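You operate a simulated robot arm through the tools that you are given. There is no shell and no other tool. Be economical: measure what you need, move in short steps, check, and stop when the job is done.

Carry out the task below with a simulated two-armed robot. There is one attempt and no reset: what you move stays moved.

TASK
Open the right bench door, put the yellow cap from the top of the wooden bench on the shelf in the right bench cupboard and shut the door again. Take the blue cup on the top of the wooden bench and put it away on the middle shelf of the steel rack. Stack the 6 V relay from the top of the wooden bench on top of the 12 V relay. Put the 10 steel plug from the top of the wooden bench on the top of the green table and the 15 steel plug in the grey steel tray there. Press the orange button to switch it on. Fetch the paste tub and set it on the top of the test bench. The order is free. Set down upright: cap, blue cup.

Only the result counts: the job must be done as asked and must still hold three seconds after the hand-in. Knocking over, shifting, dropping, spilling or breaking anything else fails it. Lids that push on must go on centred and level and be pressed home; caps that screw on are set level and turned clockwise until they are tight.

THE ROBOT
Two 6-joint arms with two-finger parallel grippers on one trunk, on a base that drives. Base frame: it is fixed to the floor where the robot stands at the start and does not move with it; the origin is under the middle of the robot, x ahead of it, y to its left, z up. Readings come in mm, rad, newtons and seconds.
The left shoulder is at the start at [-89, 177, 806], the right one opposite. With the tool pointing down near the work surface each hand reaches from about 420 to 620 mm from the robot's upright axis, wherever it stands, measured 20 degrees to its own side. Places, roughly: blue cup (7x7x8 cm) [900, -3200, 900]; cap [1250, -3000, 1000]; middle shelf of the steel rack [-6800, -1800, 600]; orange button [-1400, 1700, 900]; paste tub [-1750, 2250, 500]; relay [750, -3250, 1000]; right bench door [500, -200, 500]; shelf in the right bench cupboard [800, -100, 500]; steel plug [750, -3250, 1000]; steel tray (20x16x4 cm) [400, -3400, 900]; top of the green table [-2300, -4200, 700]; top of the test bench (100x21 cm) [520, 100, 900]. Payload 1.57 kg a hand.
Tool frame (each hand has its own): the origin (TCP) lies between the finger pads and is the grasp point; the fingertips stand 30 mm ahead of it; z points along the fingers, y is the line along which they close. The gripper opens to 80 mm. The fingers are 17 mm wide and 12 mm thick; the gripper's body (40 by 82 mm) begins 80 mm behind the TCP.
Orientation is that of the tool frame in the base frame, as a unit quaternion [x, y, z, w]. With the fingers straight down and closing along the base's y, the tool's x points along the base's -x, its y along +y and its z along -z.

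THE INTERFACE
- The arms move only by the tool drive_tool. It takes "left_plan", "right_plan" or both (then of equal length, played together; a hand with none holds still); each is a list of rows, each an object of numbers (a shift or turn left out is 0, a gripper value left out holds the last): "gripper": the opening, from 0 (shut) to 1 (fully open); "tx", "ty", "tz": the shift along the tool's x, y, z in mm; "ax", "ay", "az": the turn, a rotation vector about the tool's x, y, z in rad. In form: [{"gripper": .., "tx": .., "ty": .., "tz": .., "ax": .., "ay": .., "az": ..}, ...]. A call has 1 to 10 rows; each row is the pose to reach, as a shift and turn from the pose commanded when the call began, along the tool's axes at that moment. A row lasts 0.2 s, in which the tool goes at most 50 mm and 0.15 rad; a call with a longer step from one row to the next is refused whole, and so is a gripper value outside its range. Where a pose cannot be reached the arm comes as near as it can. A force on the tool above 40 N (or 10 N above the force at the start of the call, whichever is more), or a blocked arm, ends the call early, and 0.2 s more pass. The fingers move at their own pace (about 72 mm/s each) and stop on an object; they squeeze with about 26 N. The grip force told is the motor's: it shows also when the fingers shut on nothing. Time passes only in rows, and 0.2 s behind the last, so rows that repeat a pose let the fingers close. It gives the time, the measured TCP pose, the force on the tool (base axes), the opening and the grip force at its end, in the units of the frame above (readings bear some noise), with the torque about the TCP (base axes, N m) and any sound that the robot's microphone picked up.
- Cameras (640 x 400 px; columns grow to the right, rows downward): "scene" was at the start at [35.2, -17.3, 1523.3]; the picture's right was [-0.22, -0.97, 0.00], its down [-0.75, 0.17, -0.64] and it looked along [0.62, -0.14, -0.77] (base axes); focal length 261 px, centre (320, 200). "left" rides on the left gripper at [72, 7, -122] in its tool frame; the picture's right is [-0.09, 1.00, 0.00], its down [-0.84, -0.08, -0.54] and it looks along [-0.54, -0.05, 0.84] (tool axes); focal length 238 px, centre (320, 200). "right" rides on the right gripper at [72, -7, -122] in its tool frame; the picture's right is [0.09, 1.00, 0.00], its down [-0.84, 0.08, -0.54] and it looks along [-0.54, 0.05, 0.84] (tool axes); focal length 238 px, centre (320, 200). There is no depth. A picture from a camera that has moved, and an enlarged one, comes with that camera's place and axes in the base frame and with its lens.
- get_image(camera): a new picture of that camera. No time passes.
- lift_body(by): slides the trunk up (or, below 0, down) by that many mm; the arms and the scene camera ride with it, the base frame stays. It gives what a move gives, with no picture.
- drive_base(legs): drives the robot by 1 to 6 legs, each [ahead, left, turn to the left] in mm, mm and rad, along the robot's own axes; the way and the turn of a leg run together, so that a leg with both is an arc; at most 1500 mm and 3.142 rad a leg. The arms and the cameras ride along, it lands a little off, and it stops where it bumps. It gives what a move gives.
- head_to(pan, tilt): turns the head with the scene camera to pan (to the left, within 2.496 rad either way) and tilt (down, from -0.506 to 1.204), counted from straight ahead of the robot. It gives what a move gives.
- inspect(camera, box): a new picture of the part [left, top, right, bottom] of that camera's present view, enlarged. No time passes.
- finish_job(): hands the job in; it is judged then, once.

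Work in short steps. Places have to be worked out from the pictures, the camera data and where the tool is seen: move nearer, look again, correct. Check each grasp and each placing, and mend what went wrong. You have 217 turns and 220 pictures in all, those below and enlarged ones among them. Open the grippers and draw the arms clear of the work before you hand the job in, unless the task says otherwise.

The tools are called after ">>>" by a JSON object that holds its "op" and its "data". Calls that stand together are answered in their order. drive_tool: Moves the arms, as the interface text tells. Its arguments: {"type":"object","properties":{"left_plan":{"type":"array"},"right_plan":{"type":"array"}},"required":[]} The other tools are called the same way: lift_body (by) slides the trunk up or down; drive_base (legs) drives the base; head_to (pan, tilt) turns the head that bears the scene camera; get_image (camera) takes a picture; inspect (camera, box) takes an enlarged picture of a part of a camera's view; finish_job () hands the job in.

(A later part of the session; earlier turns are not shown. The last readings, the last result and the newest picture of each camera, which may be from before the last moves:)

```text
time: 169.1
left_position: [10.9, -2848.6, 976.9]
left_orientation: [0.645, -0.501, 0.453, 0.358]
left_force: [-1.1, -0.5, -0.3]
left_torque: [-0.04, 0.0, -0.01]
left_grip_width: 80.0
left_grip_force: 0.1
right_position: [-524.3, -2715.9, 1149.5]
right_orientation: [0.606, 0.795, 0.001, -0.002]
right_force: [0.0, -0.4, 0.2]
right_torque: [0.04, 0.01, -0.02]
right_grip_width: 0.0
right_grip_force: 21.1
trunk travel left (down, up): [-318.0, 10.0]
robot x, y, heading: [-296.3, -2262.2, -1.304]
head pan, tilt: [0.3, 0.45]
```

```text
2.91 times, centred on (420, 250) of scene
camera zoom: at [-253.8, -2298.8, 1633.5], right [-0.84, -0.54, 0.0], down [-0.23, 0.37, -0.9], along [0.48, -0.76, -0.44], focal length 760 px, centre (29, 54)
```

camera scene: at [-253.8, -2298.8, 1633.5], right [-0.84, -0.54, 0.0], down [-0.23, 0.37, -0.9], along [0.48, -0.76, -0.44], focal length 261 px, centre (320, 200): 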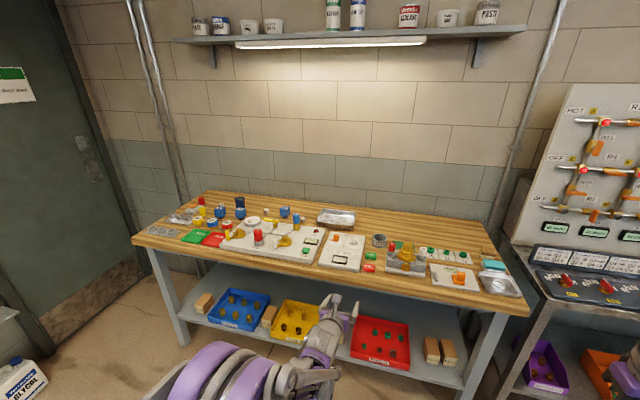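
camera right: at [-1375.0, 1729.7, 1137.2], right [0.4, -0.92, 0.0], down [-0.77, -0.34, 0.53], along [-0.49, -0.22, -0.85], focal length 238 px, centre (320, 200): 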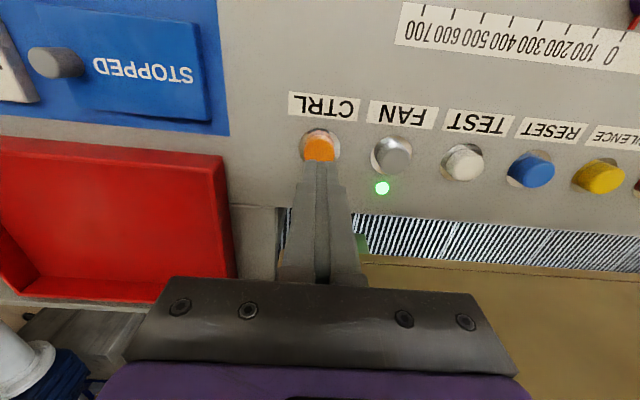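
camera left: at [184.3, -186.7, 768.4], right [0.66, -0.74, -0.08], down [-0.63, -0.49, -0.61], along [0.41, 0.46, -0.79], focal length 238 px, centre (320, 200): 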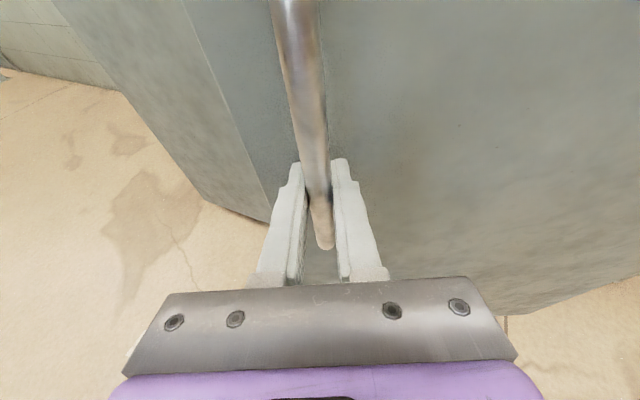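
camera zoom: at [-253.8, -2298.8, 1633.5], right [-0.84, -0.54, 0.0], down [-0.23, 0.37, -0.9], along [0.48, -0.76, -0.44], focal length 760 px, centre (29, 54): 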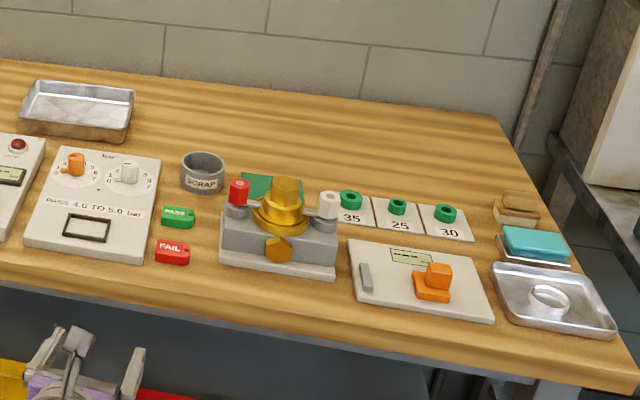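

Bench mapped: cap, 6 V/24 V/12 V relays, cup, three numbered plugs and the steel tray. I raise the left hand, then drive parallel to the bench and closer (still ~450 mm off the edge) for a better view.

>>> {"op": "drive_tool", "data": {"left_plan": [{"tx": 38, "tz": -30}, {"tx": 76, "tz": -60}, {"tx": 113, "tz": -90}, {"tx": 140, "tz": -120}]}}

>>> {"op": "drive_base", "data": {"legs": [[0, 860, 0.03], [330, 0, 0]]}}

>>> {"op": "head_to", "data": {"pan": 0, "tilt": 0.7}}

>>> {"op": "get_image", "data": {"camera": "scene"}}

>>> {"op": "get_image", "data": {"camera": "left"}}

```text
time: 170.1
left_position: [-4.0, -2781.1, 1149.0]
left_orientation: [0.645, -0.502, 0.452, 0.359]
left_force: [-0.2, 0.3, 1.3]
left_torque: [-0.06, -0.01, -0.02]
left_grip_width: 80.0
left_grip_force: 0.0
right_position: [-523.9, -2713.4, 1149.0]
right_orientation: [0.607, 0.795, 0.002, -0.002]
right_force: [-0.1, 0.5, 0.7]
right_torque: [-0.01, 0.02, 0.02]
right_grip_width: 0.0
right_grip_force: 21.6
trunk travel left (down, up): [-318.0, 10.0]
robot x, y, heading: [-293.8, -2262.8, -1.304]
head pan, tilt: [0.3, 0.45]
```

```text
time: 179.9
left_position: [945.2, -2841.2, 1149.3]
left_orientation: [0.652, -0.491, 0.457, 0.351]
left_force: [0.5, -0.3, 0.1]
left_torque: [-0.01, -0.02, 0.03]
left_grip_width: 80.1
left_grip_force: 0.1
right_position: [422.5, -2788.2, 1149.4]
right_orientation: [0.594, 0.804, 0.002, -0.002]
right_force: [0.2, -0.4, -0.1]
right_torque: [0.01, -0.02, -0.01]
right_grip_width: 0.0
right_grip_force: 21.0
trunk travel left (down, up): [-318.0, 10.0]
robot x, y, heading: [640.9, -2331.6, -1.267]
head pan, tilt: [0.3, 0.45]
```

```text
time: 180.7
left_position: [944.4, -2841.4, 1148.6]
left_orientation: [0.652, -0.492, 0.457, 0.352]
left_force: [-0.3, 0.0, 1.1]
left_torque: [0.02, -0.02, 0.01]
left_grip_width: 79.9
left_grip_force: 0.0
right_position: [423.7, -2789.4, 1149.5]
right_orientation: [0.595, 0.804, 0.001, -0.003]
right_force: [-0.1, -0.2, 0.3]
right_torque: [0.04, 0.05, 0.03]
right_grip_width: 0.0
right_grip_force: 21.2
trunk travel left (down, up): [-318.0, 10.0]
robot x, y, heading: [642.7, -2330.2, -1.271]
head pan, tilt: [0.0, 0.7]
```

```text
158 pictures are left
camera scene: at [654.3, -2370.8, 1611.4], right [-0.96, -0.3, 0.0], down [-0.19, 0.61, -0.77], along [0.23, -0.73, -0.64], focal length 261 px, centre (320, 200)
```

scene: 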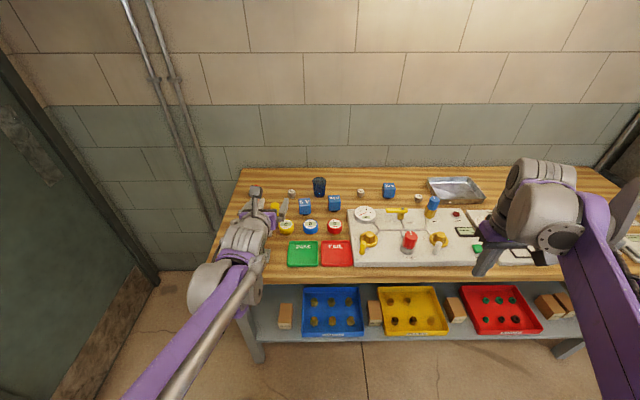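

```text
157 pictures are left
camera left: at [915.3, -2755.5, 1257.1], right [-0.97, -0.24, -0.08], down [-0.14, 0.78, -0.61], along [0.21, -0.58, -0.79], focal length 238 px, centre (320, 200)
```

left: 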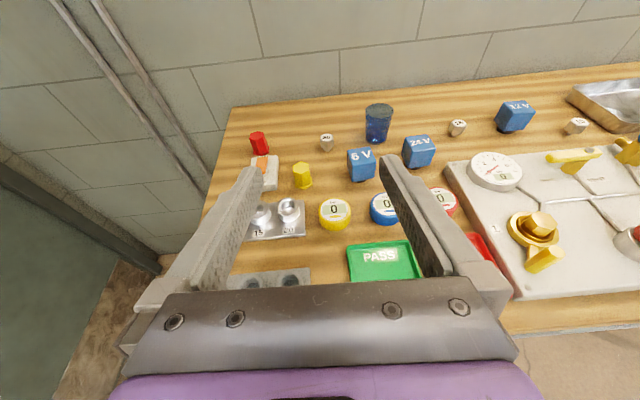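

Great view. I zoom in to read the plug numbers.

>>> {"op": "inspect", "data": {"camera": "left", "box": [230, 90, 440, 260]}}

>>> {"op": "inspect", "data": {"camera": "left", "box": [430, 70, 640, 190]}}

>>> {"op": "inspect", "data": {"camera": "scene", "box": [260, 150, 500, 280]}}

```text
2.35 times, centred on (335, 175) of left
camera zoom: at [915.3, -2755.5, 1257.1], right [-0.97, -0.24, -0.08], down [-0.14, 0.78, -0.61], along [0.21, -0.58, -0.79], focal length 561 px, centre (285, 259)
```

zoom: 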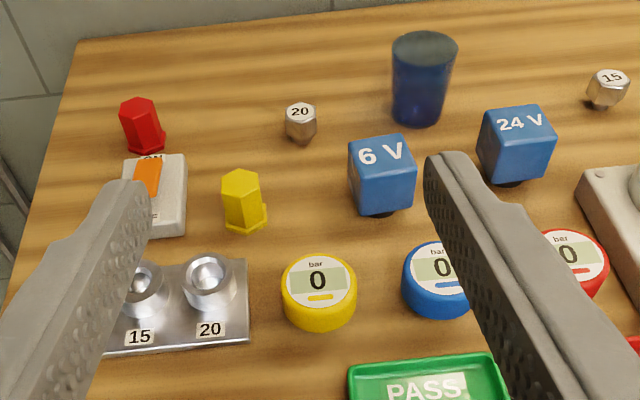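

```text
3.05 times, centred on (535, 130) of left
camera zoom: at [915.3, -2755.5, 1257.1], right [-0.97, -0.24, -0.08], down [-0.14, 0.78, -0.61], along [0.21, -0.58, -0.79], focal length 726 px, centre (-335, 413)
```

zoom: 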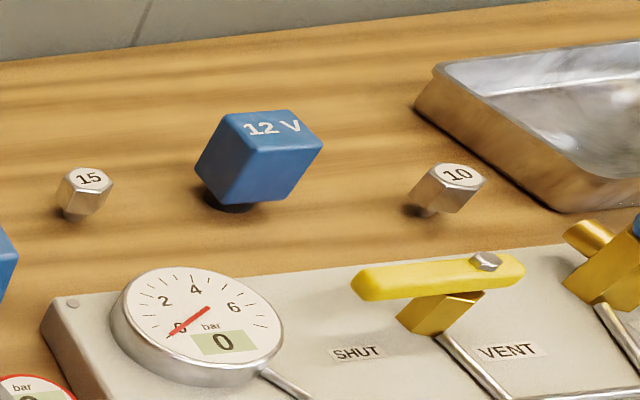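

```text
2.67 times, centred on (380, 215) of scene
camera zoom: at [654.3, -2370.8, 1611.4], right [-0.96, -0.3, 0.0], down [-0.19, 0.61, -0.77], along [0.23, -0.73, -0.64], focal length 697 px, centre (160, 160)
```

zoom: 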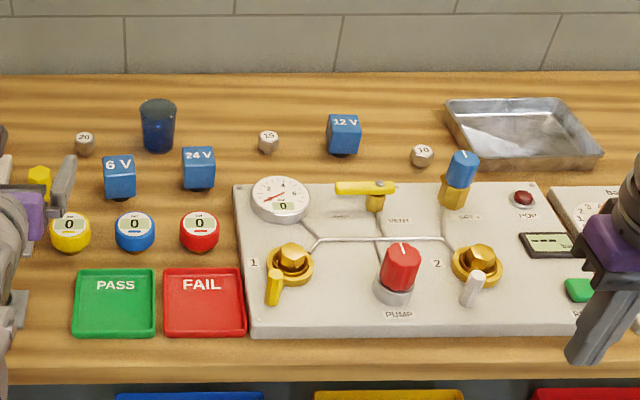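

Labels read: 15 plug by the 12 V relay ≈(752,-3267), 10 plug ≈(513,-3302), 6 V relay ≈(947,-3093), 12 V ≈(640,-3321), cup ≈(927,-3224), cap ≈(1060,-3068), bench z≈888. I pre-tilt the right hand forward 0.5 rad (for extra reach), open it, and drive to bring the 6 V relay in front of it.

>>> {"op": "drive_tool", "data": {"right_plan": [{"gripper": 1, "ay": -0.12, "ty": 35}, {"ay": -0.25, "ty": 70}, {"ay": -0.38, "ty": 105}, {"ay": -0.5, "ty": 140}, {"ay": -0.5, "ty": 140}]}}

>>> {"op": "drive_base", "data": {"legs": [[0, 259, 0.008], [200, 0, 0]]}}

>>> {"op": "get_image", "data": {"camera": "right"}}

>>> {"op": "get_image", "data": {"camera": "scene"}}

```text
time: 181.9
left_position: [944.9, -2841.8, 1149.7]
left_orientation: [0.652, -0.491, 0.458, 0.352]
left_force: [0.0, 0.4, -0.4]
left_torque: [-0.02, 0.01, -0.01]
left_grip_width: 79.9
left_grip_force: 0.0
right_position: [559.1, -2748.8, 1147.7]
right_orientation: [0.576, 0.779, -0.146, 0.197]
right_force: [-0.5, 0.2, -0.4]
right_torque: [0.0, 0.04, -0.03]
right_grip_width: 80.1
right_grip_force: 0.0
trunk travel left (down, up): [-318.0, 10.0]
robot x, y, heading: [640.4, -2330.7, -1.269]
head pan, tilt: [0.0, 0.7]
```

```text
time: 186.0
left_position: [1261.2, -2946.3, 1148.2]
left_orientation: [0.657, -0.486, 0.461, 0.347]
left_force: [0.0, -0.2, -0.3]
left_torque: [-0.02, 0.01, 0.0]
left_grip_width: 80.1
left_grip_force: 0.1
right_position: [872.7, -2860.8, 1149.2]
right_orientation: [0.572, 0.783, -0.145, 0.197]
right_force: [0.4, -0.5, 0.7]
right_torque: [0.0, 0.02, -0.03]
right_grip_width: 79.9
right_grip_force: 0.1
trunk travel left (down, up): [-318.0, 10.0]
robot x, y, heading: [951.5, -2439.1, -1.254]
head pan, tilt: [0.0, 0.7]
```

```text
153 pictures are left
camera right: at [829.9, -2746.8, 1222.1], right [0.92, 0.38, -0.04], down [0.22, -0.43, 0.87], along [0.32, -0.82, -0.48], focal length 238 px, centre (320, 200)
```

right: 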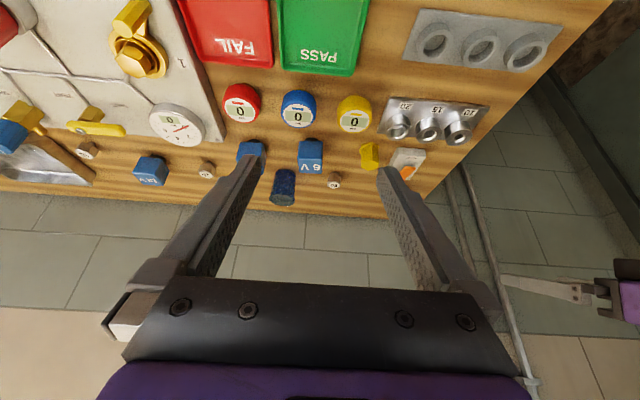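

```text
152 pictures are left
camera scene: at [962.7, -2480.7, 1611.1], right [-0.95, -0.31, 0.0], down [-0.2, 0.61, -0.77], along [0.24, -0.73, -0.64], focal length 261 px, centre (320, 200)
```

scene: 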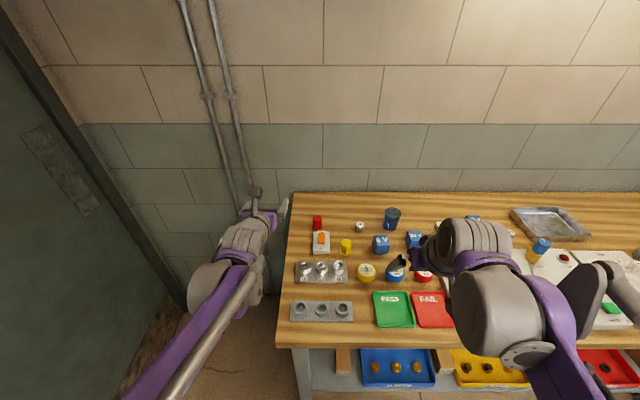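

Right-hand ray confirms the 6 V relay at ≈(946,-3097). I drive 50 mm closer and bring the right hand ~90 mm short of it along its tilted axis.

>>> {"op": "drive_base", "data": {"legs": [[50, 0, 0]]}}

>>> {"op": "drive_tool", "data": {"right_plan": [{"tx": -17, "tz": 46}, {"tx": -34, "tz": 92}, {"tx": -51, "tz": 138}, {"tx": -62, "tz": 180}, {"tx": -68, "tz": 196}, {"tx": -68, "tz": 196}]}}

>>> {"op": "get_image", "data": {"camera": "right"}}

```text
time: 186.9
left_position: [1275.6, -2991.0, 1148.8]
left_orientation: [0.656, -0.487, 0.46, 0.348]
left_force: [0.1, -0.3, 0.1]
left_torque: [-0.02, 0.04, 0.0]
left_grip_width: 80.2
left_grip_force: 0.2
right_position: [887.8, -2906.1, 1147.6]
right_orientation: [0.571, 0.784, -0.144, 0.197]
right_force: [0.6, -0.3, -0.6]
right_torque: [0.01, -0.01, 0.01]
right_grip_width: 80.0
right_grip_force: 0.2
trunk travel left (down, up): [-318.0, 10.0]
robot x, y, heading: [966.6, -2486.5, -1.253]
head pan, tilt: [0.0, 0.7]
```

```text
time: 188.3
left_position: [1276.8, -2993.2, 1147.8]
left_orientation: [0.656, -0.487, 0.46, 0.348]
left_force: [0.4, 0.5, 0.9]
left_torque: [0.0, -0.01, 0.05]
left_grip_width: 79.9
left_grip_force: 0.1
right_position: [936.7, -3054.0, 1008.1]
right_orientation: [0.57, 0.784, -0.144, 0.198]
right_force: [-0.3, -0.4, -0.7]
right_torque: [-0.03, -0.02, 0.03]
right_grip_width: 80.0
right_grip_force: 0.1
trunk travel left (down, up): [-318.0, 10.0]
robot x, y, heading: [965.5, -2489.1, -1.254]
head pan, tilt: [0.0, 0.7]
```

```text
151 pictures are left
camera right: at [893.3, -2940.0, 1082.6], right [0.92, 0.38, -0.04], down [0.22, -0.43, 0.87], along [0.32, -0.82, -0.48], focal length 238 px, centre (320, 200)
```

right: 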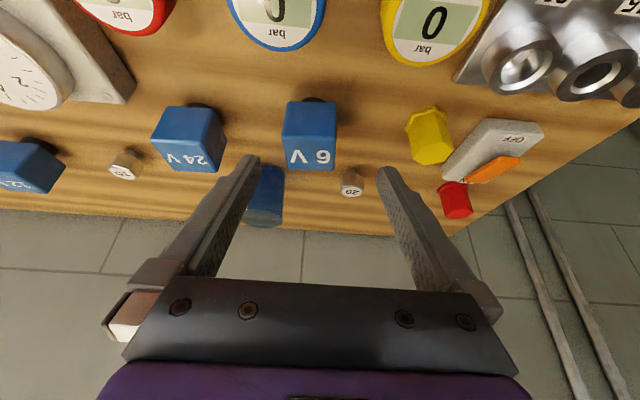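

6 V relay centre triangulated to (943,-3099,926), aligned with the gripper. I advance and close on it.

>>> {"op": "drive_tool", "data": {"right_plan": [{"tx": -3, "ty": -8, "tz": 30}, {"tx": -3, "ty": -8, "tz": 60}, {"tx": -3, "ty": -8, "tz": 88}, {"tx": -3, "ty": -8, "tz": 88, "gripper": 0}, {"tx": -3, "ty": -8, "tz": 88, "gripper": 0}, {"tx": -3, "ty": -8, "tz": 88, "gripper": 0}, {"tx": -3, "ty": -8, "tz": 88, "gripper": 0}]}}

>>> {"op": "get_image", "data": {"camera": "right"}}

```text
time: 189.9
left_position: [1276.6, -2993.4, 1148.3]
left_orientation: [0.656, -0.487, 0.46, 0.348]
left_force: [-0.5, -0.3, -0.7]
left_torque: [0.02, -0.02, 0.02]
left_grip_width: 79.9
left_grip_force: 0.1
right_position: [941.7, -3097.1, 932.8]
right_orientation: [0.571, 0.784, -0.144, 0.198]
right_force: [-0.4, -0.4, -0.4]
right_torque: [-0.01, 0.0, 0.0]
right_grip_width: 47.5
right_grip_force: 25.3
trunk travel left (down, up): [-318.0, 10.0]
robot x, y, heading: [964.2, -2486.9, -1.257]
head pan, tilt: [0.0, 0.7]
```

```text
150 pictures are left
camera right: at [898.8, -2984.7, 1006.4], right [0.92, 0.38, -0.04], down [0.22, -0.43, 0.87], along [0.32, -0.82, -0.48], focal length 238 px, centre (320, 200)
```

right: 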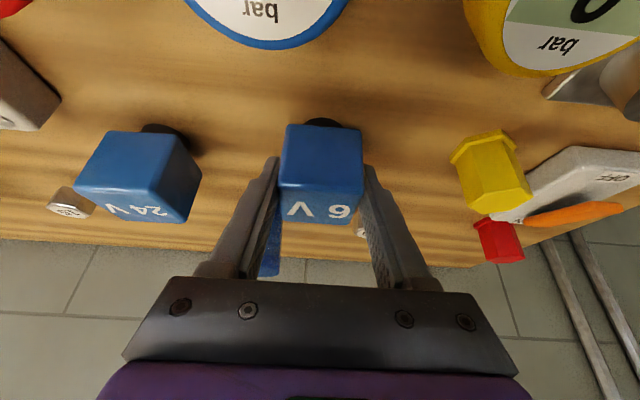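

Gripped at 47.5 mm. I lift it 150 mm straight up and check.

>>> {"op": "drive_tool", "data": {"right_plan": [{"tx": -22, "tz": -41}, {"tx": -45, "tz": -82}, {"tx": -66, "tz": -123}, {"tx": -71, "tz": -132}, {"tx": -71, "tz": -132}]}}

>>> {"op": "drive_base", "data": {"legs": [[0, -362, -0.01], [15, 0, 0]]}}

>>> {"op": "get_image", "data": {"camera": "right"}}

>>> {"op": "get_image", "data": {"camera": "scene"}}

```text
time: 191.1
left_position: [1277.1, -2993.6, 1147.6]
left_orientation: [0.656, -0.487, 0.46, 0.347]
left_force: [-0.2, 0.0, 0.1]
left_torque: [0.01, -0.01, 0.02]
left_grip_width: 80.1
left_grip_force: 0.1
right_position: [940.9, -3098.4, 1081.8]
right_orientation: [0.571, 0.784, -0.143, 0.197]
right_force: [1.2, -0.2, -1.3]
right_torque: [0.01, 0.0, 0.0]
right_grip_width: 47.5
right_grip_force: 25.6
trunk travel left (down, up): [-318.0, 10.0]
robot x, y, heading: [963.6, -2487.0, -1.256]
head pan, tilt: [0.0, 0.7]
```

```text
time: 195.3
left_position: [924.1, -3121.4, 1150.0]
left_orientation: [0.653, -0.491, 0.457, 0.351]
left_force: [1.4, 0.4, -0.2]
left_torque: [-0.02, 0.0, 0.01]
left_grip_width: 79.8
left_grip_force: 0.1
right_position: [588.2, -3221.3, 1081.7]
right_orientation: [0.575, 0.781, -0.145, 0.198]
right_force: [0.5, 0.4, -1.3]
right_torque: [0.01, 0.0, -0.01]
right_grip_width: 47.7
right_grip_force: 26.2
trunk travel left (down, up): [-318.0, 10.0]
robot x, y, heading: [613.8, -2613.6, -1.269]
head pan, tilt: [0.0, 0.7]
```

```text
149 pictures are left
camera right: at [546.4, -3106.7, 1155.4], right [0.93, 0.37, -0.04], down [0.22, -0.43, 0.87], along [0.31, -0.82, -0.48], focal length 238 px, centre (320, 200)
```

right: 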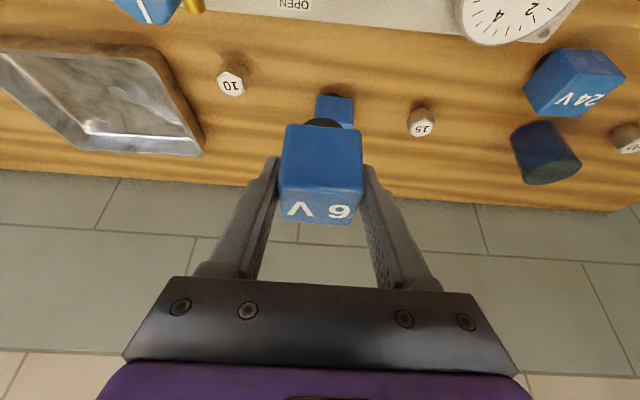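

```text
148 pictures are left
camera scene: at [632.1, -2650.5, 1611.1], right [-0.95, -0.3, 0.0], down [-0.19, 0.61, -0.77], along [0.23, -0.73, -0.64], focal length 261 px, centre (320, 200)
```

scene: 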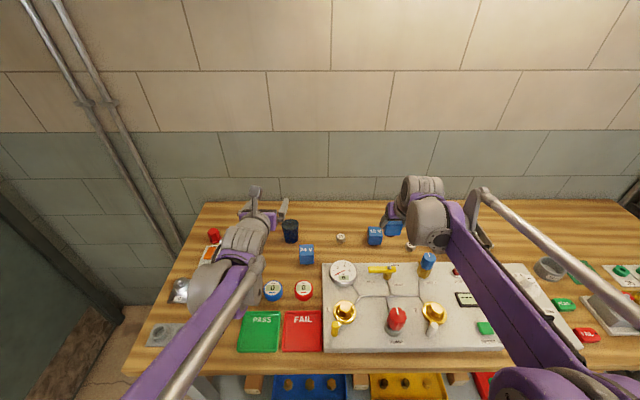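

The 12 V relay is just under the held one. I zoom in both views to locate it precisely.

>>> {"op": "inspect", "data": {"camera": "scene", "box": [270, 190, 430, 290]}}

>>> {"op": "inspect", "data": {"camera": "right", "box": [240, 60, 440, 240]}}

>>> {"op": "get_image", "data": {"camera": "left"}}

```text
4.00 times, centred on (350, 240) of scene
camera zoom: at [632.1, -2650.5, 1611.1], right [-0.95, -0.3, 0.0], down [-0.19, 0.61, -0.77], along [0.23, -0.73, -0.64], focal length 1045 px, centre (200, 40)
```

zoom: 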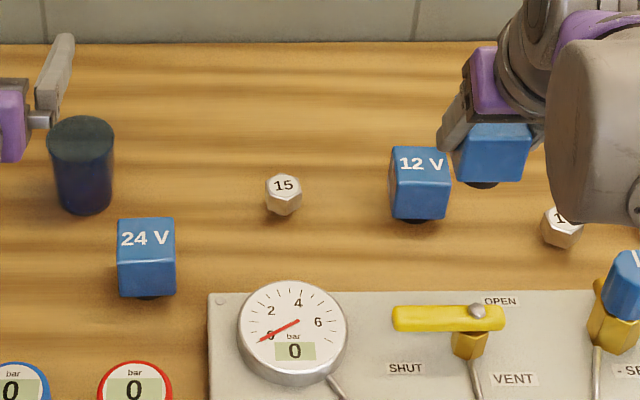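

```text
2.22 times, centred on (340, 150) of right
camera zoom: at [546.4, -3106.7, 1155.4], right [0.93, 0.37, -0.04], down [0.22, -0.43, 0.87], along [0.31, -0.82, -0.48], focal length 530 px, centre (276, 311)
```

zoom: 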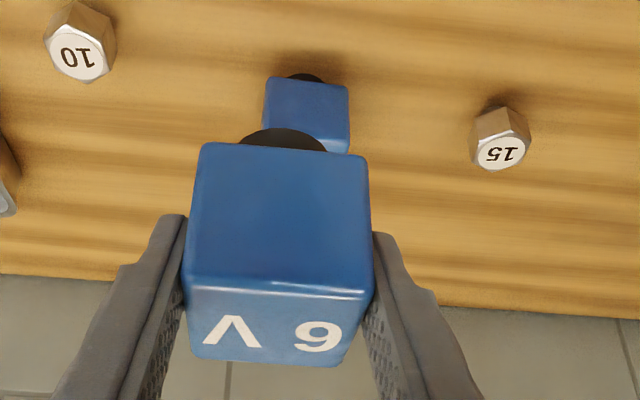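

```text
145 pictures are left
camera left: at [894.3, -3034.6, 1257.2], right [-0.97, -0.24, -0.08], down [-0.15, 0.78, -0.61], along [0.21, -0.58, -0.79], focal length 238 px, centre (320, 200)
```

left: 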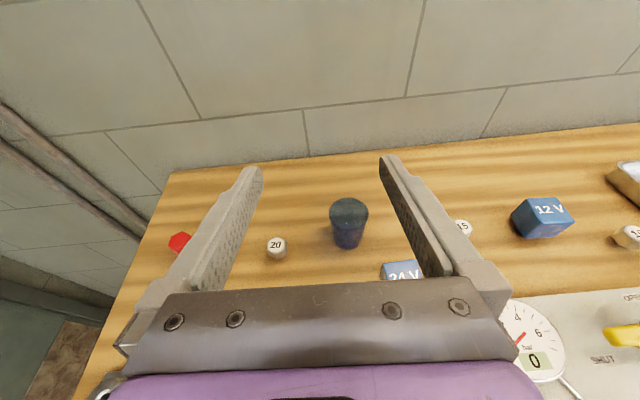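

Estimate: 12 V top centre ≈(639,-3316,940); held relay's base is ~49 mm below TCP, so stacked TCP z≈991. I move to 35 mm above that and check alignment.

>>> {"op": "drive_tool", "data": {"right_plan": [{"tx": -15, "ty": 6, "tz": 24}, {"tx": -30, "ty": 12, "tz": 48}, {"tx": -45, "ty": 18, "tz": 72}, {"tx": -55, "ty": 21, "tz": 97}, {"tx": -55, "ty": 21, "tz": 97}]}}

>>> {"op": "inspect", "data": {"camera": "scene", "box": [310, 180, 430, 280]}}

>>> {"op": "get_image", "data": {"camera": "right"}}

>>> {"op": "inspect", "data": {"camera": "left", "box": [440, 130, 640, 280]}}

```text
time: 196.5
left_position: [925.4, -3122.4, 1149.0]
left_orientation: [0.653, -0.491, 0.458, 0.351]
left_force: [0.1, -0.6, -0.6]
left_torque: [0.01, -0.01, 0.01]
left_grip_width: 80.0
left_grip_force: 0.0
right_position: [637.2, -3308.1, 1023.2]
right_orientation: [0.575, 0.781, -0.145, 0.196]
right_force: [-0.6, 0.2, -1.0]
right_torque: [-0.02, -0.03, -0.02]
right_grip_width: 47.3
right_grip_force: 26.1
trunk travel left (down, up): [-318.0, 10.0]
robot x, y, heading: [619.4, -2611.6, -1.264]
head pan, tilt: [0.0, 0.7]
```

```text
4.00 times, centred on (370, 230) of scene
camera zoom: at [632.6, -2652.8, 1611.3], right [-0.95, -0.3, 0.0], down [-0.19, 0.61, -0.77], along [0.23, -0.73, -0.64], focal length 1045 px, centre (120, 80)
```

zoom: 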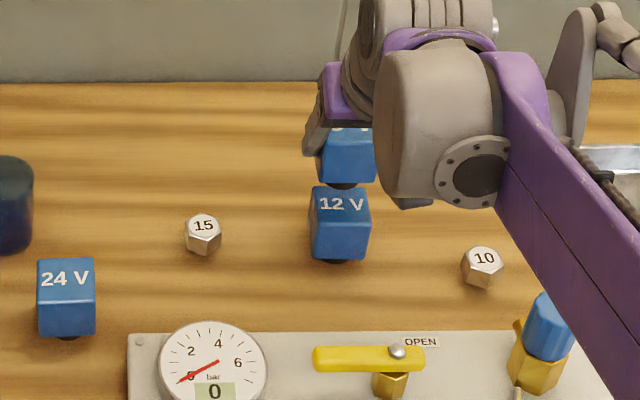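

```text
143 pictures are left
camera right: at [595.4, -3194.3, 1096.0], right [0.93, 0.37, -0.04], down [0.22, -0.44, 0.87], along [0.31, -0.82, -0.48], focal length 238 px, centre (320, 200)
```

right: 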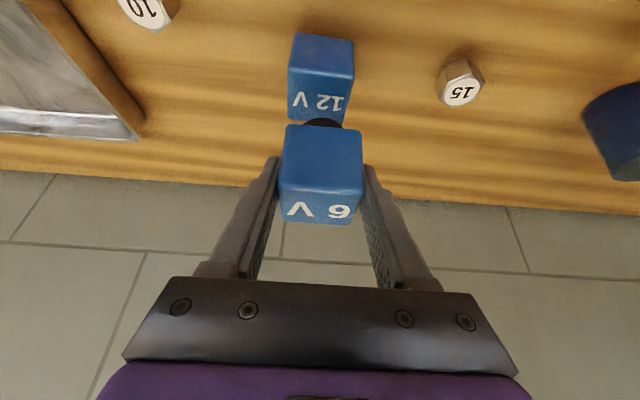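

```text
2.67 times, centred on (540, 205) of left
camera zoom: at [894.7, -3036.5, 1257.1], right [-0.97, -0.24, -0.08], down [-0.15, 0.78, -0.61], along [0.21, -0.58, -0.79], focal length 636 px, centre (-267, 187)
```

zoom: 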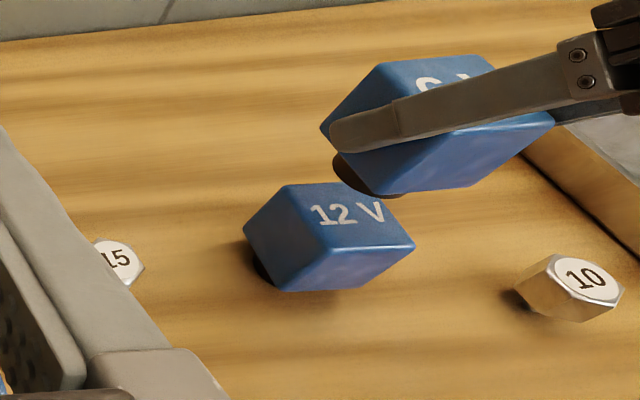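

I need 12 V geometry precisely in the right camera, which is rigid to the held relay; zoom there.

>>> {"op": "inspect", "data": {"camera": "right", "box": [240, 20, 400, 140]}}

```text
3.33 times, centred on (320, 80) of right
camera zoom: at [595.4, -3194.3, 1096.0], right [0.93, 0.37, -0.04], down [0.22, -0.44, 0.87], along [0.31, -0.82, -0.48], focal length 794 px, centre (320, 600)
```

zoom: 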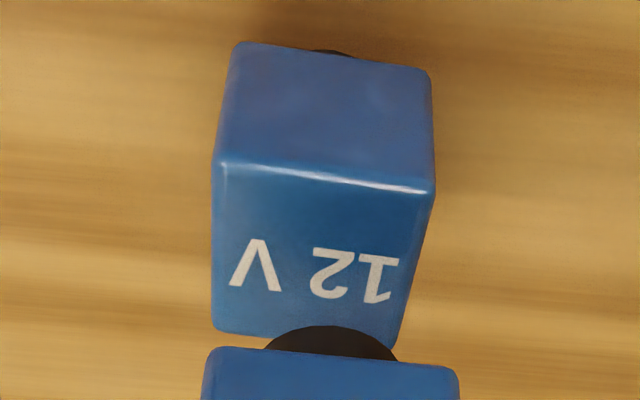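

From the right view: 12 V top centre (635.6,-3314,937), held relay centre ≈TCP+(5,-12). I correct by (-6,+5.5) mm and lower to just above contact.

>>> {"op": "drive_tool", "data": {"right_plan": [{"tx": 6, "ty": -4, "tz": -3}, {"tx": 11, "ty": -4, "tz": 6}, {"tx": 16, "ty": -4, "tz": 15}, {"tx": 18, "ty": -4, "tz": 19}, {"tx": 18, "ty": -4, "tz": 19}]}}

>>> {"op": "inspect", "data": {"camera": "scene", "box": [310, 180, 430, 280]}}

>>> {"op": "inspect", "data": {"camera": "left", "box": [440, 130, 640, 280]}}

```text
time: 197.7
left_position: [926.5, -3123.2, 1148.4]
left_orientation: [0.653, -0.49, 0.458, 0.351]
left_force: [0.4, 0.9, 0.2]
left_torque: [0.01, 0.01, 0.0]
left_grip_width: 80.1
left_grip_force: 0.2
right_position: [630.5, -3301.4, 996.3]
right_orientation: [0.575, 0.78, -0.145, 0.197]
right_force: [-0.5, -0.3, -0.9]
right_torque: [0.0, -0.03, 0.0]
right_grip_width: 47.6
right_grip_force: 25.9
trunk travel left (down, up): [-318.0, 10.0]
robot x, y, heading: [619.7, -2610.2, -1.27]
head pan, tilt: [0.0, 0.7]
```

```text
4.00 times, centred on (370, 230) of scene
camera zoom: at [632.8, -2653.5, 1611.3], right [-0.95, -0.3, 0.0], down [-0.19, 0.61, -0.76], along [0.23, -0.73, -0.64], focal length 1045 px, centre (120, 80)
```

zoom: 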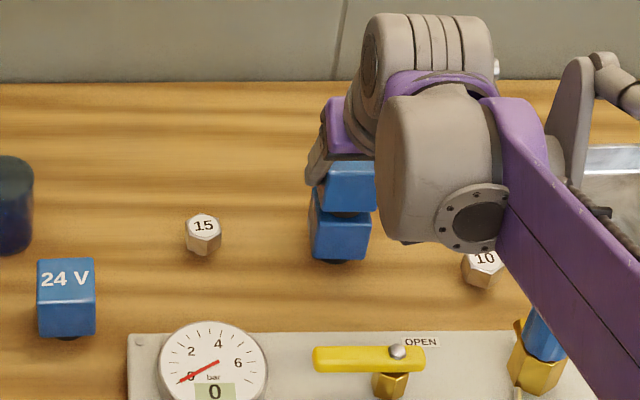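

```text
2.67 times, centred on (540, 205) of left
camera zoom: at [894.9, -3037.1, 1257.0], right [-0.97, -0.24, -0.08], down [-0.15, 0.78, -0.61], along [0.21, -0.58, -0.79], focal length 636 px, centre (-267, 187)
```

zoom: 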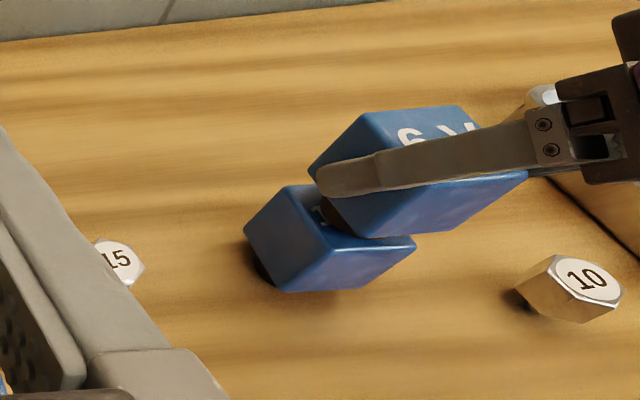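

Alignment is within a few mm. I nudge 2 mm inward and lower slowly to contact.

>>> {"op": "drive_tool", "data": {"right_plan": [{"tx": -1, "ty": 1, "tz": 2}, {"tx": -0.3, "ty": 1, "tz": 3.6}, {"tx": 0.4, "ty": 1, "tz": 5}, {"tx": 1.1, "ty": 1, "tz": 6.3}, {"tx": 1.1, "ty": 1, "tz": 6.3}]}}

```text
time: 198.9
left_position: [924.8, -3120.3, 1150.4]
left_orientation: [0.653, -0.49, 0.459, 0.351]
left_force: [-0.5, 0.2, 0.7]
left_torque: [-0.01, 0.02, -0.01]
left_grip_width: 79.9
left_grip_force: 0.0
right_position: [631.9, -3303.1, 993.2]
right_orientation: [0.575, 0.78, -0.146, 0.197]
right_force: [-0.7, -2.6, 19.9]
right_torque: [-0.33, -0.03, -0.01]
right_grip_width: 47.5
right_grip_force: 26.6
trunk travel left (down, up): [-318.0, 10.0]
robot x, y, heading: [618.4, -2614.0, -1.267]
head pan, tilt: [0.0, 0.7]
```

Contact (20 N) at the expected height. I ease 1.5 mm, open, and retreat along the tool axis.

>>> {"op": "drive_tool", "data": {"right_plan": [{"tx": -0.8, "tz": -1.5}, {"tx": -0.8, "tz": -1.5, "gripper": 0.85}, {"tx": -0.8, "tz": -1.5}, {"tx": -0.8, "tz": -1.5}, {"tx": -0.8, "tz": -35}, {"tx": -0.8, "tz": -75}, {"tx": -0.8, "tz": -110}]}}

>>> {"op": "get_image", "data": {"camera": "right"}}

>>> {"op": "inspect", "data": {"camera": "left", "box": [440, 130, 640, 280]}}

```text
time: 200.5
left_position: [924.3, -3121.3, 1148.0]
left_orientation: [0.652, -0.491, 0.458, 0.352]
left_force: [0.0, 0.6, 0.4]
left_torque: [0.01, 0.01, 0.02]
left_grip_width: 80.1
left_grip_force: 0.1
right_position: [617.2, -3252.9, 1088.6]
right_orientation: [0.575, 0.781, -0.145, 0.197]
right_force: [0.2, -0.5, -0.7]
right_torque: [0.04, 0.0, 0.04]
right_grip_width: 67.9
right_grip_force: 0.1
trunk travel left (down, up): [-318.0, 10.0]
robot x, y, heading: [621.0, -2613.4, -1.267]
head pan, tilt: [0.0, 0.7]
```

```text
138 pictures are left
camera right: at [575.0, -3139.4, 1161.3], right [0.93, 0.37, -0.04], down [0.22, -0.44, 0.87], along [0.31, -0.82, -0.48], focal length 238 px, centre (320, 200)
```

right: 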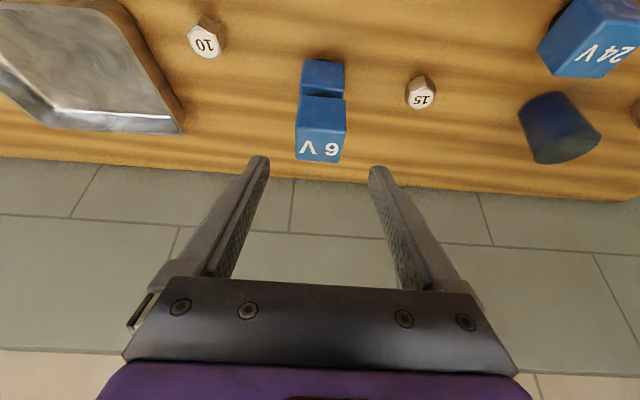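

```text
2.67 times, centred on (540, 205) of left
camera zoom: at [894.8, -3036.2, 1257.3], right [-0.97, -0.24, -0.08], down [-0.15, 0.78, -0.61], along [0.21, -0.58, -0.79], focal length 636 px, centre (-267, 187)
```

zoom: 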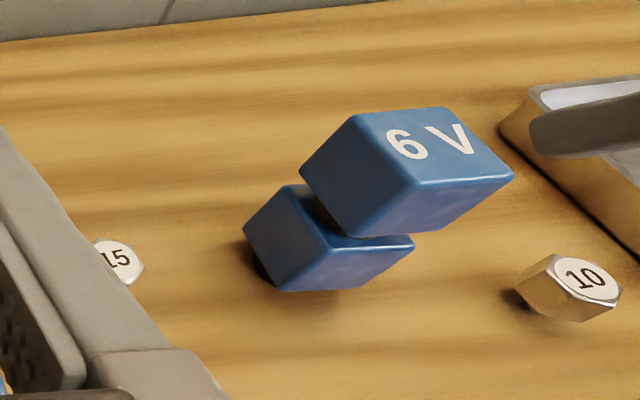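

Stack is good. Next the 15 plug at ≈(745,-3267): shift the base left ~110 mm and look with the right hand.

>>> {"op": "drive_base", "data": {"legs": [[0, 115, 0]]}}

>>> {"op": "get_image", "data": {"camera": "right"}}

```text
time: 202.2
left_position: [1035.9, -3088.5, 1148.4]
left_orientation: [0.653, -0.491, 0.458, 0.351]
left_force: [-0.1, 0.1, 0.9]
left_torque: [0.02, 0.01, 0.0]
left_grip_width: 80.0
left_grip_force: 0.0
right_position: [728.0, -3219.9, 1086.5]
right_orientation: [0.575, 0.781, -0.145, 0.197]
right_force: [-0.3, 0.9, 0.4]
right_torque: [0.02, -0.01, 0.0]
right_grip_width: 68.0
right_grip_force: 0.0
trunk travel left (down, up): [-318.0, 10.0]
robot x, y, heading: [731.9, -2577.7, -1.268]
head pan, tilt: [0.0, 0.7]
```

```text
136 pictures are left
camera right: at [686.2, -3105.7, 1160.7], right [0.93, 0.37, -0.04], down [0.22, -0.44, 0.87], along [0.31, -0.82, -0.48], focal length 238 px, centre (320, 200)
```

right: 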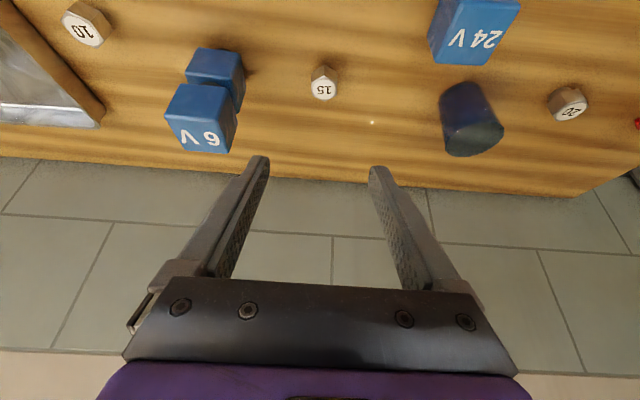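

15 plug top ≈(748,-3274,914). I go down the tool axis to it, first to 70 mm short.

>>> {"op": "drive_tool", "data": {"right_plan": [{"tx": 18, "ty": 2, "tz": 30}, {"tx": 36, "ty": 3, "tz": 65}, {"tx": 36, "ty": 3, "tz": 92}, {"tx": 36, "ty": 3, "tz": 92}]}}

>>> {"op": "get_image", "data": {"camera": "right"}}

```text
time: 203.2
left_position: [1036.6, -3087.0, 1148.6]
left_orientation: [0.653, -0.491, 0.458, 0.351]
left_force: [-0.3, 0.4, -0.5]
left_torque: [0.02, 0.0, -0.02]
left_grip_width: 79.8
left_grip_force: 0.0
right_position: [734.9, -3230.0, 988.2]
right_orientation: [0.575, 0.78, -0.145, 0.197]
right_force: [0.1, 0.6, 0.3]
right_torque: [-0.01, 0.01, 0.02]
right_grip_width: 67.8
right_grip_force: 0.0
trunk travel left (down, up): [-318.0, 10.0]
robot x, y, heading: [729.3, -2575.4, -1.266]
head pan, tilt: [0.0, 0.7]
```

```text
135 pictures are left
camera right: at [693.1, -3115.8, 1061.7], right [0.93, 0.37, -0.04], down [0.22, -0.44, 0.87], along [0.31, -0.82, -0.48], focal length 238 px, centre (320, 200)
```

right: 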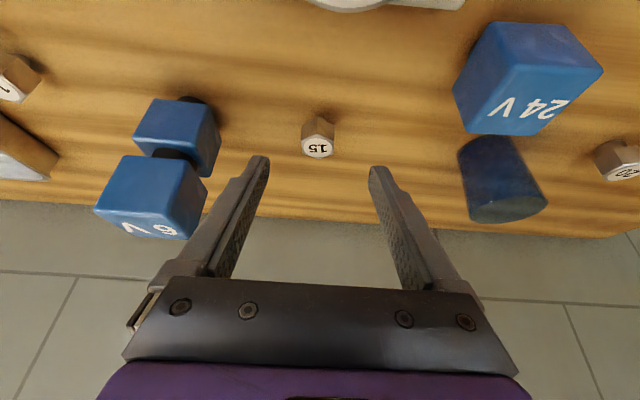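

Refined plug top (750,-3279,910). Go in and close.

>>> {"op": "drive_tool", "data": {"right_plan": [{"tx": -4, "tz": 35}, {"tx": -4, "tz": 65}, {"tx": -4, "tz": 83}, {"tx": -4, "tz": 83, "gripper": 0}, {"tx": -4, "tz": 83, "gripper": 0}, {"tx": -4, "tz": 83, "gripper": 0}, {"tx": -4, "tz": 83, "gripper": 0}]}}

>>> {"op": "get_image", "data": {"camera": "right"}}

```text
time: 204.8
left_position: [1035.7, -3088.4, 1147.7]
left_orientation: [0.652, -0.491, 0.458, 0.351]
left_force: [-0.1, -0.2, 0.2]
left_torque: [-0.02, 0.02, 0.04]
left_grip_width: 79.9
left_grip_force: 0.0
right_position: [745.2, -3270.1, 919.7]
right_orientation: [0.575, 0.781, -0.145, 0.197]
right_force: [-0.1, 0.5, -0.2]
right_torque: [0.03, -0.01, -0.01]
right_grip_width: 33.9
right_grip_force: 26.3
trunk travel left (down, up): [-318.0, 10.0]
robot x, y, heading: [728.8, -2577.6, -1.269]
head pan, tilt: [0.0, 0.7]
```

```text
134 pictures are left
camera right: at [704.9, -3155.9, 992.1], right [0.93, 0.37, -0.04], down [0.22, -0.44, 0.87], along [0.31, -0.82, -0.48], focal length 238 px, centre (320, 200)
```

right: 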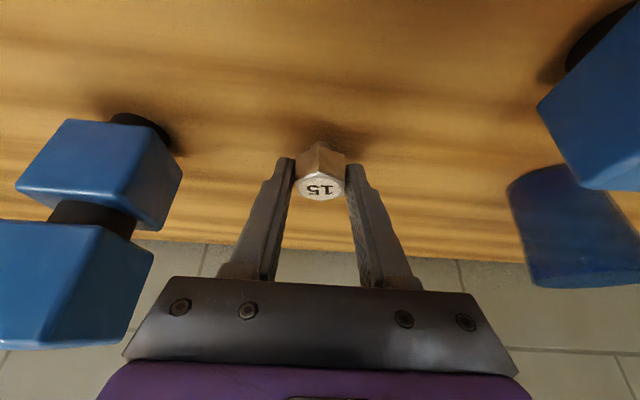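

Plug 15 held. Lift 170 mm and drive right ~430 mm to the tray.

>>> {"op": "drive_tool", "data": {"right_plan": [{"tx": -22, "tz": -42}, {"tx": -45, "tz": -84}, {"tx": -67, "tz": -125}, {"tx": -81, "tz": -150}, {"tx": -81, "tz": -150}]}}

>>> {"op": "drive_base", "data": {"legs": [[0, -430, 0.005]]}}

>>> {"op": "get_image", "data": {"camera": "right"}}

>>> {"op": "get_image", "data": {"camera": "scene"}}

```text
time: 205.9
left_position: [1035.7, -3087.1, 1148.5]
left_orientation: [0.653, -0.49, 0.458, 0.351]
left_force: [-0.2, 0.0, -0.1]
left_torque: [-0.02, 0.01, -0.02]
left_grip_width: 79.8
left_grip_force: 0.0
right_position: [747.5, -3269.8, 1089.7]
right_orientation: [0.575, 0.78, -0.145, 0.197]
right_force: [-0.4, 0.2, -1.6]
right_torque: [-0.03, 0.02, 0.0]
right_grip_width: 33.8
right_grip_force: 26.1
trunk travel left (down, up): [-318.0, 10.0]
robot x, y, heading: [732.7, -2579.2, -1.266]
head pan, tilt: [0.0, 0.7]
```

```text
time: 210.2
left_position: [636.5, -3212.0, 1148.5]
left_orientation: [0.656, -0.486, 0.461, 0.348]
left_force: [-0.1, -0.1, 0.5]
left_torque: [0.02, -0.01, 0.01]
left_grip_width: 80.1
left_grip_force: 0.0
right_position: [349.9, -3398.8, 1089.3]
right_orientation: [0.57, 0.784, -0.144, 0.198]
right_force: [0.1, -0.2, -1.0]
right_torque: [0.01, -0.01, 0.0]
right_grip_width: 33.7
right_grip_force: 26.3
trunk travel left (down, up): [-318.0, 10.0]
robot x, y, heading: [323.9, -2707.1, -1.251]
head pan, tilt: [0.0, 0.7]
```

```text
133 pictures are left
camera right: at [307.0, -3286.5, 1163.1], right [0.92, 0.38, -0.04], down [0.22, -0.43, 0.87], along [0.32, -0.82, -0.48], focal length 238 px, centre (320, 200)
```

right: 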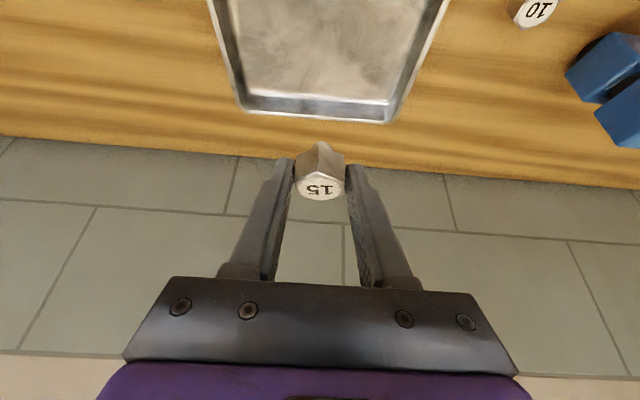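

```text
132 pictures are left
camera scene: at [338.4, -2748.2, 1611.3], right [-0.95, -0.31, 0.0], down [-0.2, 0.61, -0.76], along [0.24, -0.73, -0.64], focal length 261 px, centre (320, 200)
```

scene: 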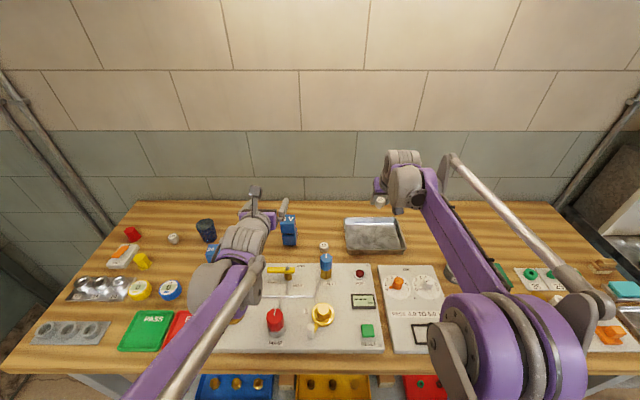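

Tray centre ≈(357,-3417). I descend into it to ~15 mm above the floor.

>>> {"op": "drive_tool", "data": {"right_plan": [{"tx": 16, "tz": 34}, {"tx": 32, "ty": 1, "tz": 68}, {"tx": 48, "ty": 1, "tz": 102}, {"tx": 63, "ty": 1, "tz": 136}, {"tx": 63, "ty": 1, "tz": 136}]}}

>>> {"op": "get_image", "data": {"camera": "right"}}

```text
time: 211.4
left_position: [637.0, -3213.1, 1148.8]
left_orientation: [0.656, -0.487, 0.46, 0.348]
left_force: [-0.2, -0.6, -0.6]
left_torque: [-0.03, -0.02, 0.0]
left_grip_width: 80.3
left_grip_force: 0.1
right_position: [354.2, -3406.6, 939.3]
right_orientation: [0.57, 0.784, -0.144, 0.198]
right_force: [0.3, -0.5, -1.2]
right_torque: [-0.02, 0.02, 0.01]
right_grip_width: 34.1
right_grip_force: 26.5
trunk travel left (down, up): [-318.0, 10.0]
robot x, y, heading: [327.5, -2709.8, -1.254]
head pan, tilt: [0.0, 0.7]
```

```text
131 pictures are left
camera right: at [310.5, -3292.8, 1013.0], right [0.92, 0.38, -0.04], down [0.22, -0.43, 0.87], along [0.32, -0.82, -0.48], focal length 238 px, centre (320, 200)
```

right: 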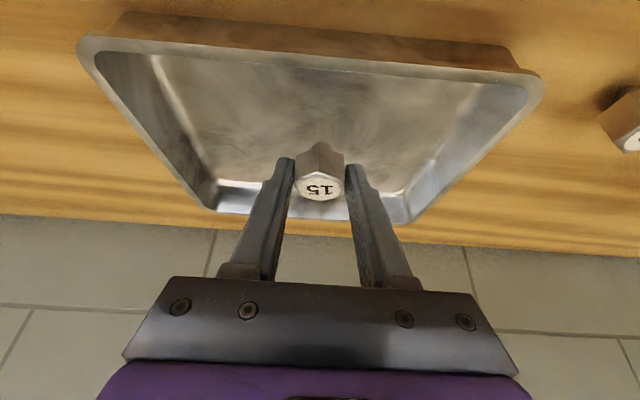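

Plug centred over the tray. Lower 15 mm in small steps.

>>> {"op": "drive_tool", "data": {"right_plan": [{"tx": 4.7, "tz": 8.8}, {"tx": 6.2, "tz": 11.4}, {"tx": 7.1, "tz": 13.2}, {"tx": 7.1, "tz": 13.2}]}}

```text
time: 212.4
left_position: [637.6, -3214.1, 1147.7]
left_orientation: [0.656, -0.486, 0.46, 0.348]
left_force: [-0.5, 0.1, 0.3]
left_torque: [0.02, 0.01, -0.01]
left_grip_width: 80.1
left_grip_force: 0.1
right_position: [353.1, -3406.3, 925.7]
right_orientation: [0.57, 0.784, -0.143, 0.198]
right_force: [-1.0, 0.0, -1.5]
right_torque: [0.01, 0.0, -0.02]
right_grip_width: 33.6
right_grip_force: 26.0
trunk travel left (down, up): [-318.0, 10.0]
robot x, y, heading: [323.5, -2707.2, -1.256]
head pan, tilt: [0.0, 0.7]
```

No contact yet; 3–4 mm more, then release and retreat.

>>> {"op": "drive_tool", "data": {"right_plan": [{"tx": 1, "tz": 1.8}, {"tx": 1.7, "tz": 3.2}, {"tx": 1.7, "tz": 3.2}]}}

```text
time: 213.2
left_position: [636.5, -3212.4, 1149.4]
left_orientation: [0.656, -0.485, 0.462, 0.348]
left_force: [-0.3, 0.4, 0.4]
left_torque: [-0.01, 0.03, -0.02]
left_grip_width: 80.1
left_grip_force: 0.1
right_position: [354.4, -3407.0, 922.0]
right_orientation: [0.57, 0.784, -0.144, 0.198]
right_force: [-1.7, -1.3, 8.6]
right_torque: [-0.08, 0.06, 0.01]
right_grip_width: 33.6
right_grip_force: 26.1
trunk travel left (down, up): [-318.0, 10.0]
robot x, y, heading: [326.6, -2707.8, -1.257]
head pan, tilt: [0.0, 0.7]
```

Contact at 8.6 N; release and withdraw along the tool axis.

>>> {"op": "drive_tool", "data": {"right_plan": [{"gripper": 0.75}, {"gripper": 0.75}, {"gripper": 0.75, "tz": -30}, {"tz": -75}, {"tz": -120}, {"tz": -165}]}}

>>> {"op": "get_image", "data": {"camera": "right"}}

```text
time: 214.6
left_position: [635.8, -3211.9, 1149.9]
left_orientation: [0.656, -0.486, 0.46, 0.349]
left_force: [-0.2, 0.2, -0.3]
left_torque: [0.01, -0.02, -0.02]
left_grip_width: 79.8
left_grip_force: 0.0
right_position: [330.2, -3331.7, 1068.4]
right_orientation: [0.571, 0.784, -0.145, 0.198]
right_force: [-0.4, 0.2, 0.9]
right_torque: [-0.01, 0.04, 0.0]
right_grip_width: 59.9
right_grip_force: 0.1
trunk travel left (down, up): [-318.0, 10.0]
robot x, y, heading: [322.4, -2706.7, -1.254]
head pan, tilt: [0.0, 0.7]
```

```text
130 pictures are left
camera right: at [287.1, -3218.3, 1140.9], right [0.92, 0.38, -0.04], down [0.22, -0.43, 0.87], along [0.32, -0.82, -0.48], focal length 238 px, centre (320, 200)
```

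right: 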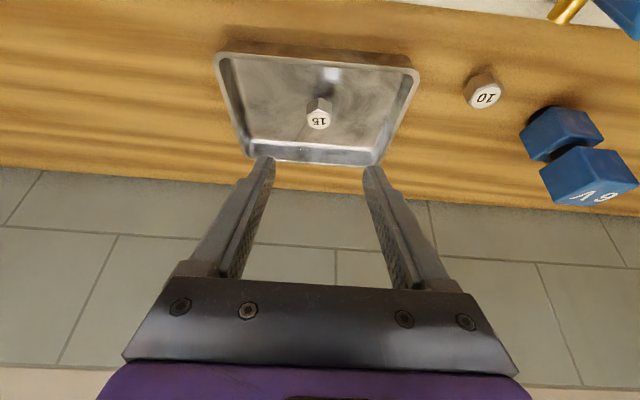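

15 plug stands in the tray. Next the cap with the right hand: drive left ~760 mm along the bench (hand above everything).

>>> {"op": "drive_base", "data": {"legs": [[0, 760, -0.012]]}}

>>> {"op": "get_image", "data": {"camera": "right"}}

>>> {"op": "get_image", "data": {"camera": "scene"}}

```text
time: 221.7
left_position: [1355.9, -2989.7, 1148.4]
left_orientation: [0.652, -0.492, 0.457, 0.351]
left_force: [-0.1, -0.4, 0.4]
left_torque: [-0.01, 0.01, -0.03]
left_grip_width: 80.2
left_grip_force: 0.0
right_position: [1047.3, -3103.1, 1066.6]
right_orientation: [0.577, 0.779, -0.146, 0.196]
right_force: [-0.5, 0.6, 0.5]
right_torque: [-0.04, 0.0, 0.01]
right_grip_width: 59.8
right_grip_force: 0.0
trunk travel left (down, up): [-318.0, 10.0]
robot x, y, heading: [1051.9, -2477.9, -1.272]
head pan, tilt: [0.0, 0.7]
```

```text
129 pictures are left
camera right: at [1005.9, -2988.9, 1140.2], right [0.93, 0.37, -0.04], down [0.21, -0.44, 0.87], along [0.3, -0.82, -0.48], focal length 238 px, centre (320, 200)
```

right: 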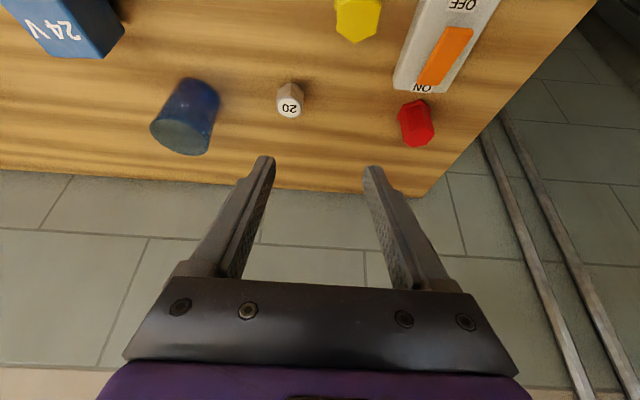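

```text
128 pictures are left
camera scene: at [1065.7, -2518.3, 1611.3], right [-0.96, -0.29, 0.0], down [-0.19, 0.62, -0.76], along [0.22, -0.73, -0.64], focal length 261 px, centre (320, 200)
```

scene: 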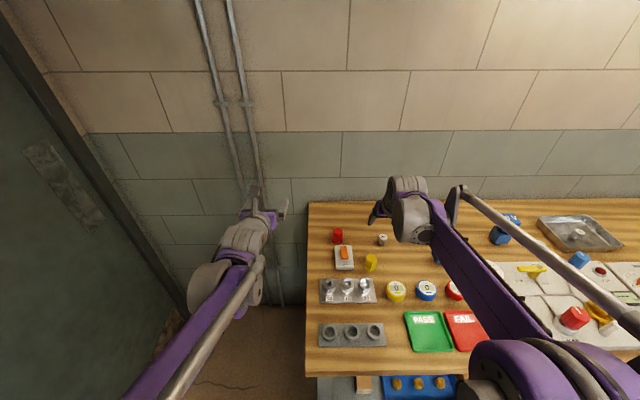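

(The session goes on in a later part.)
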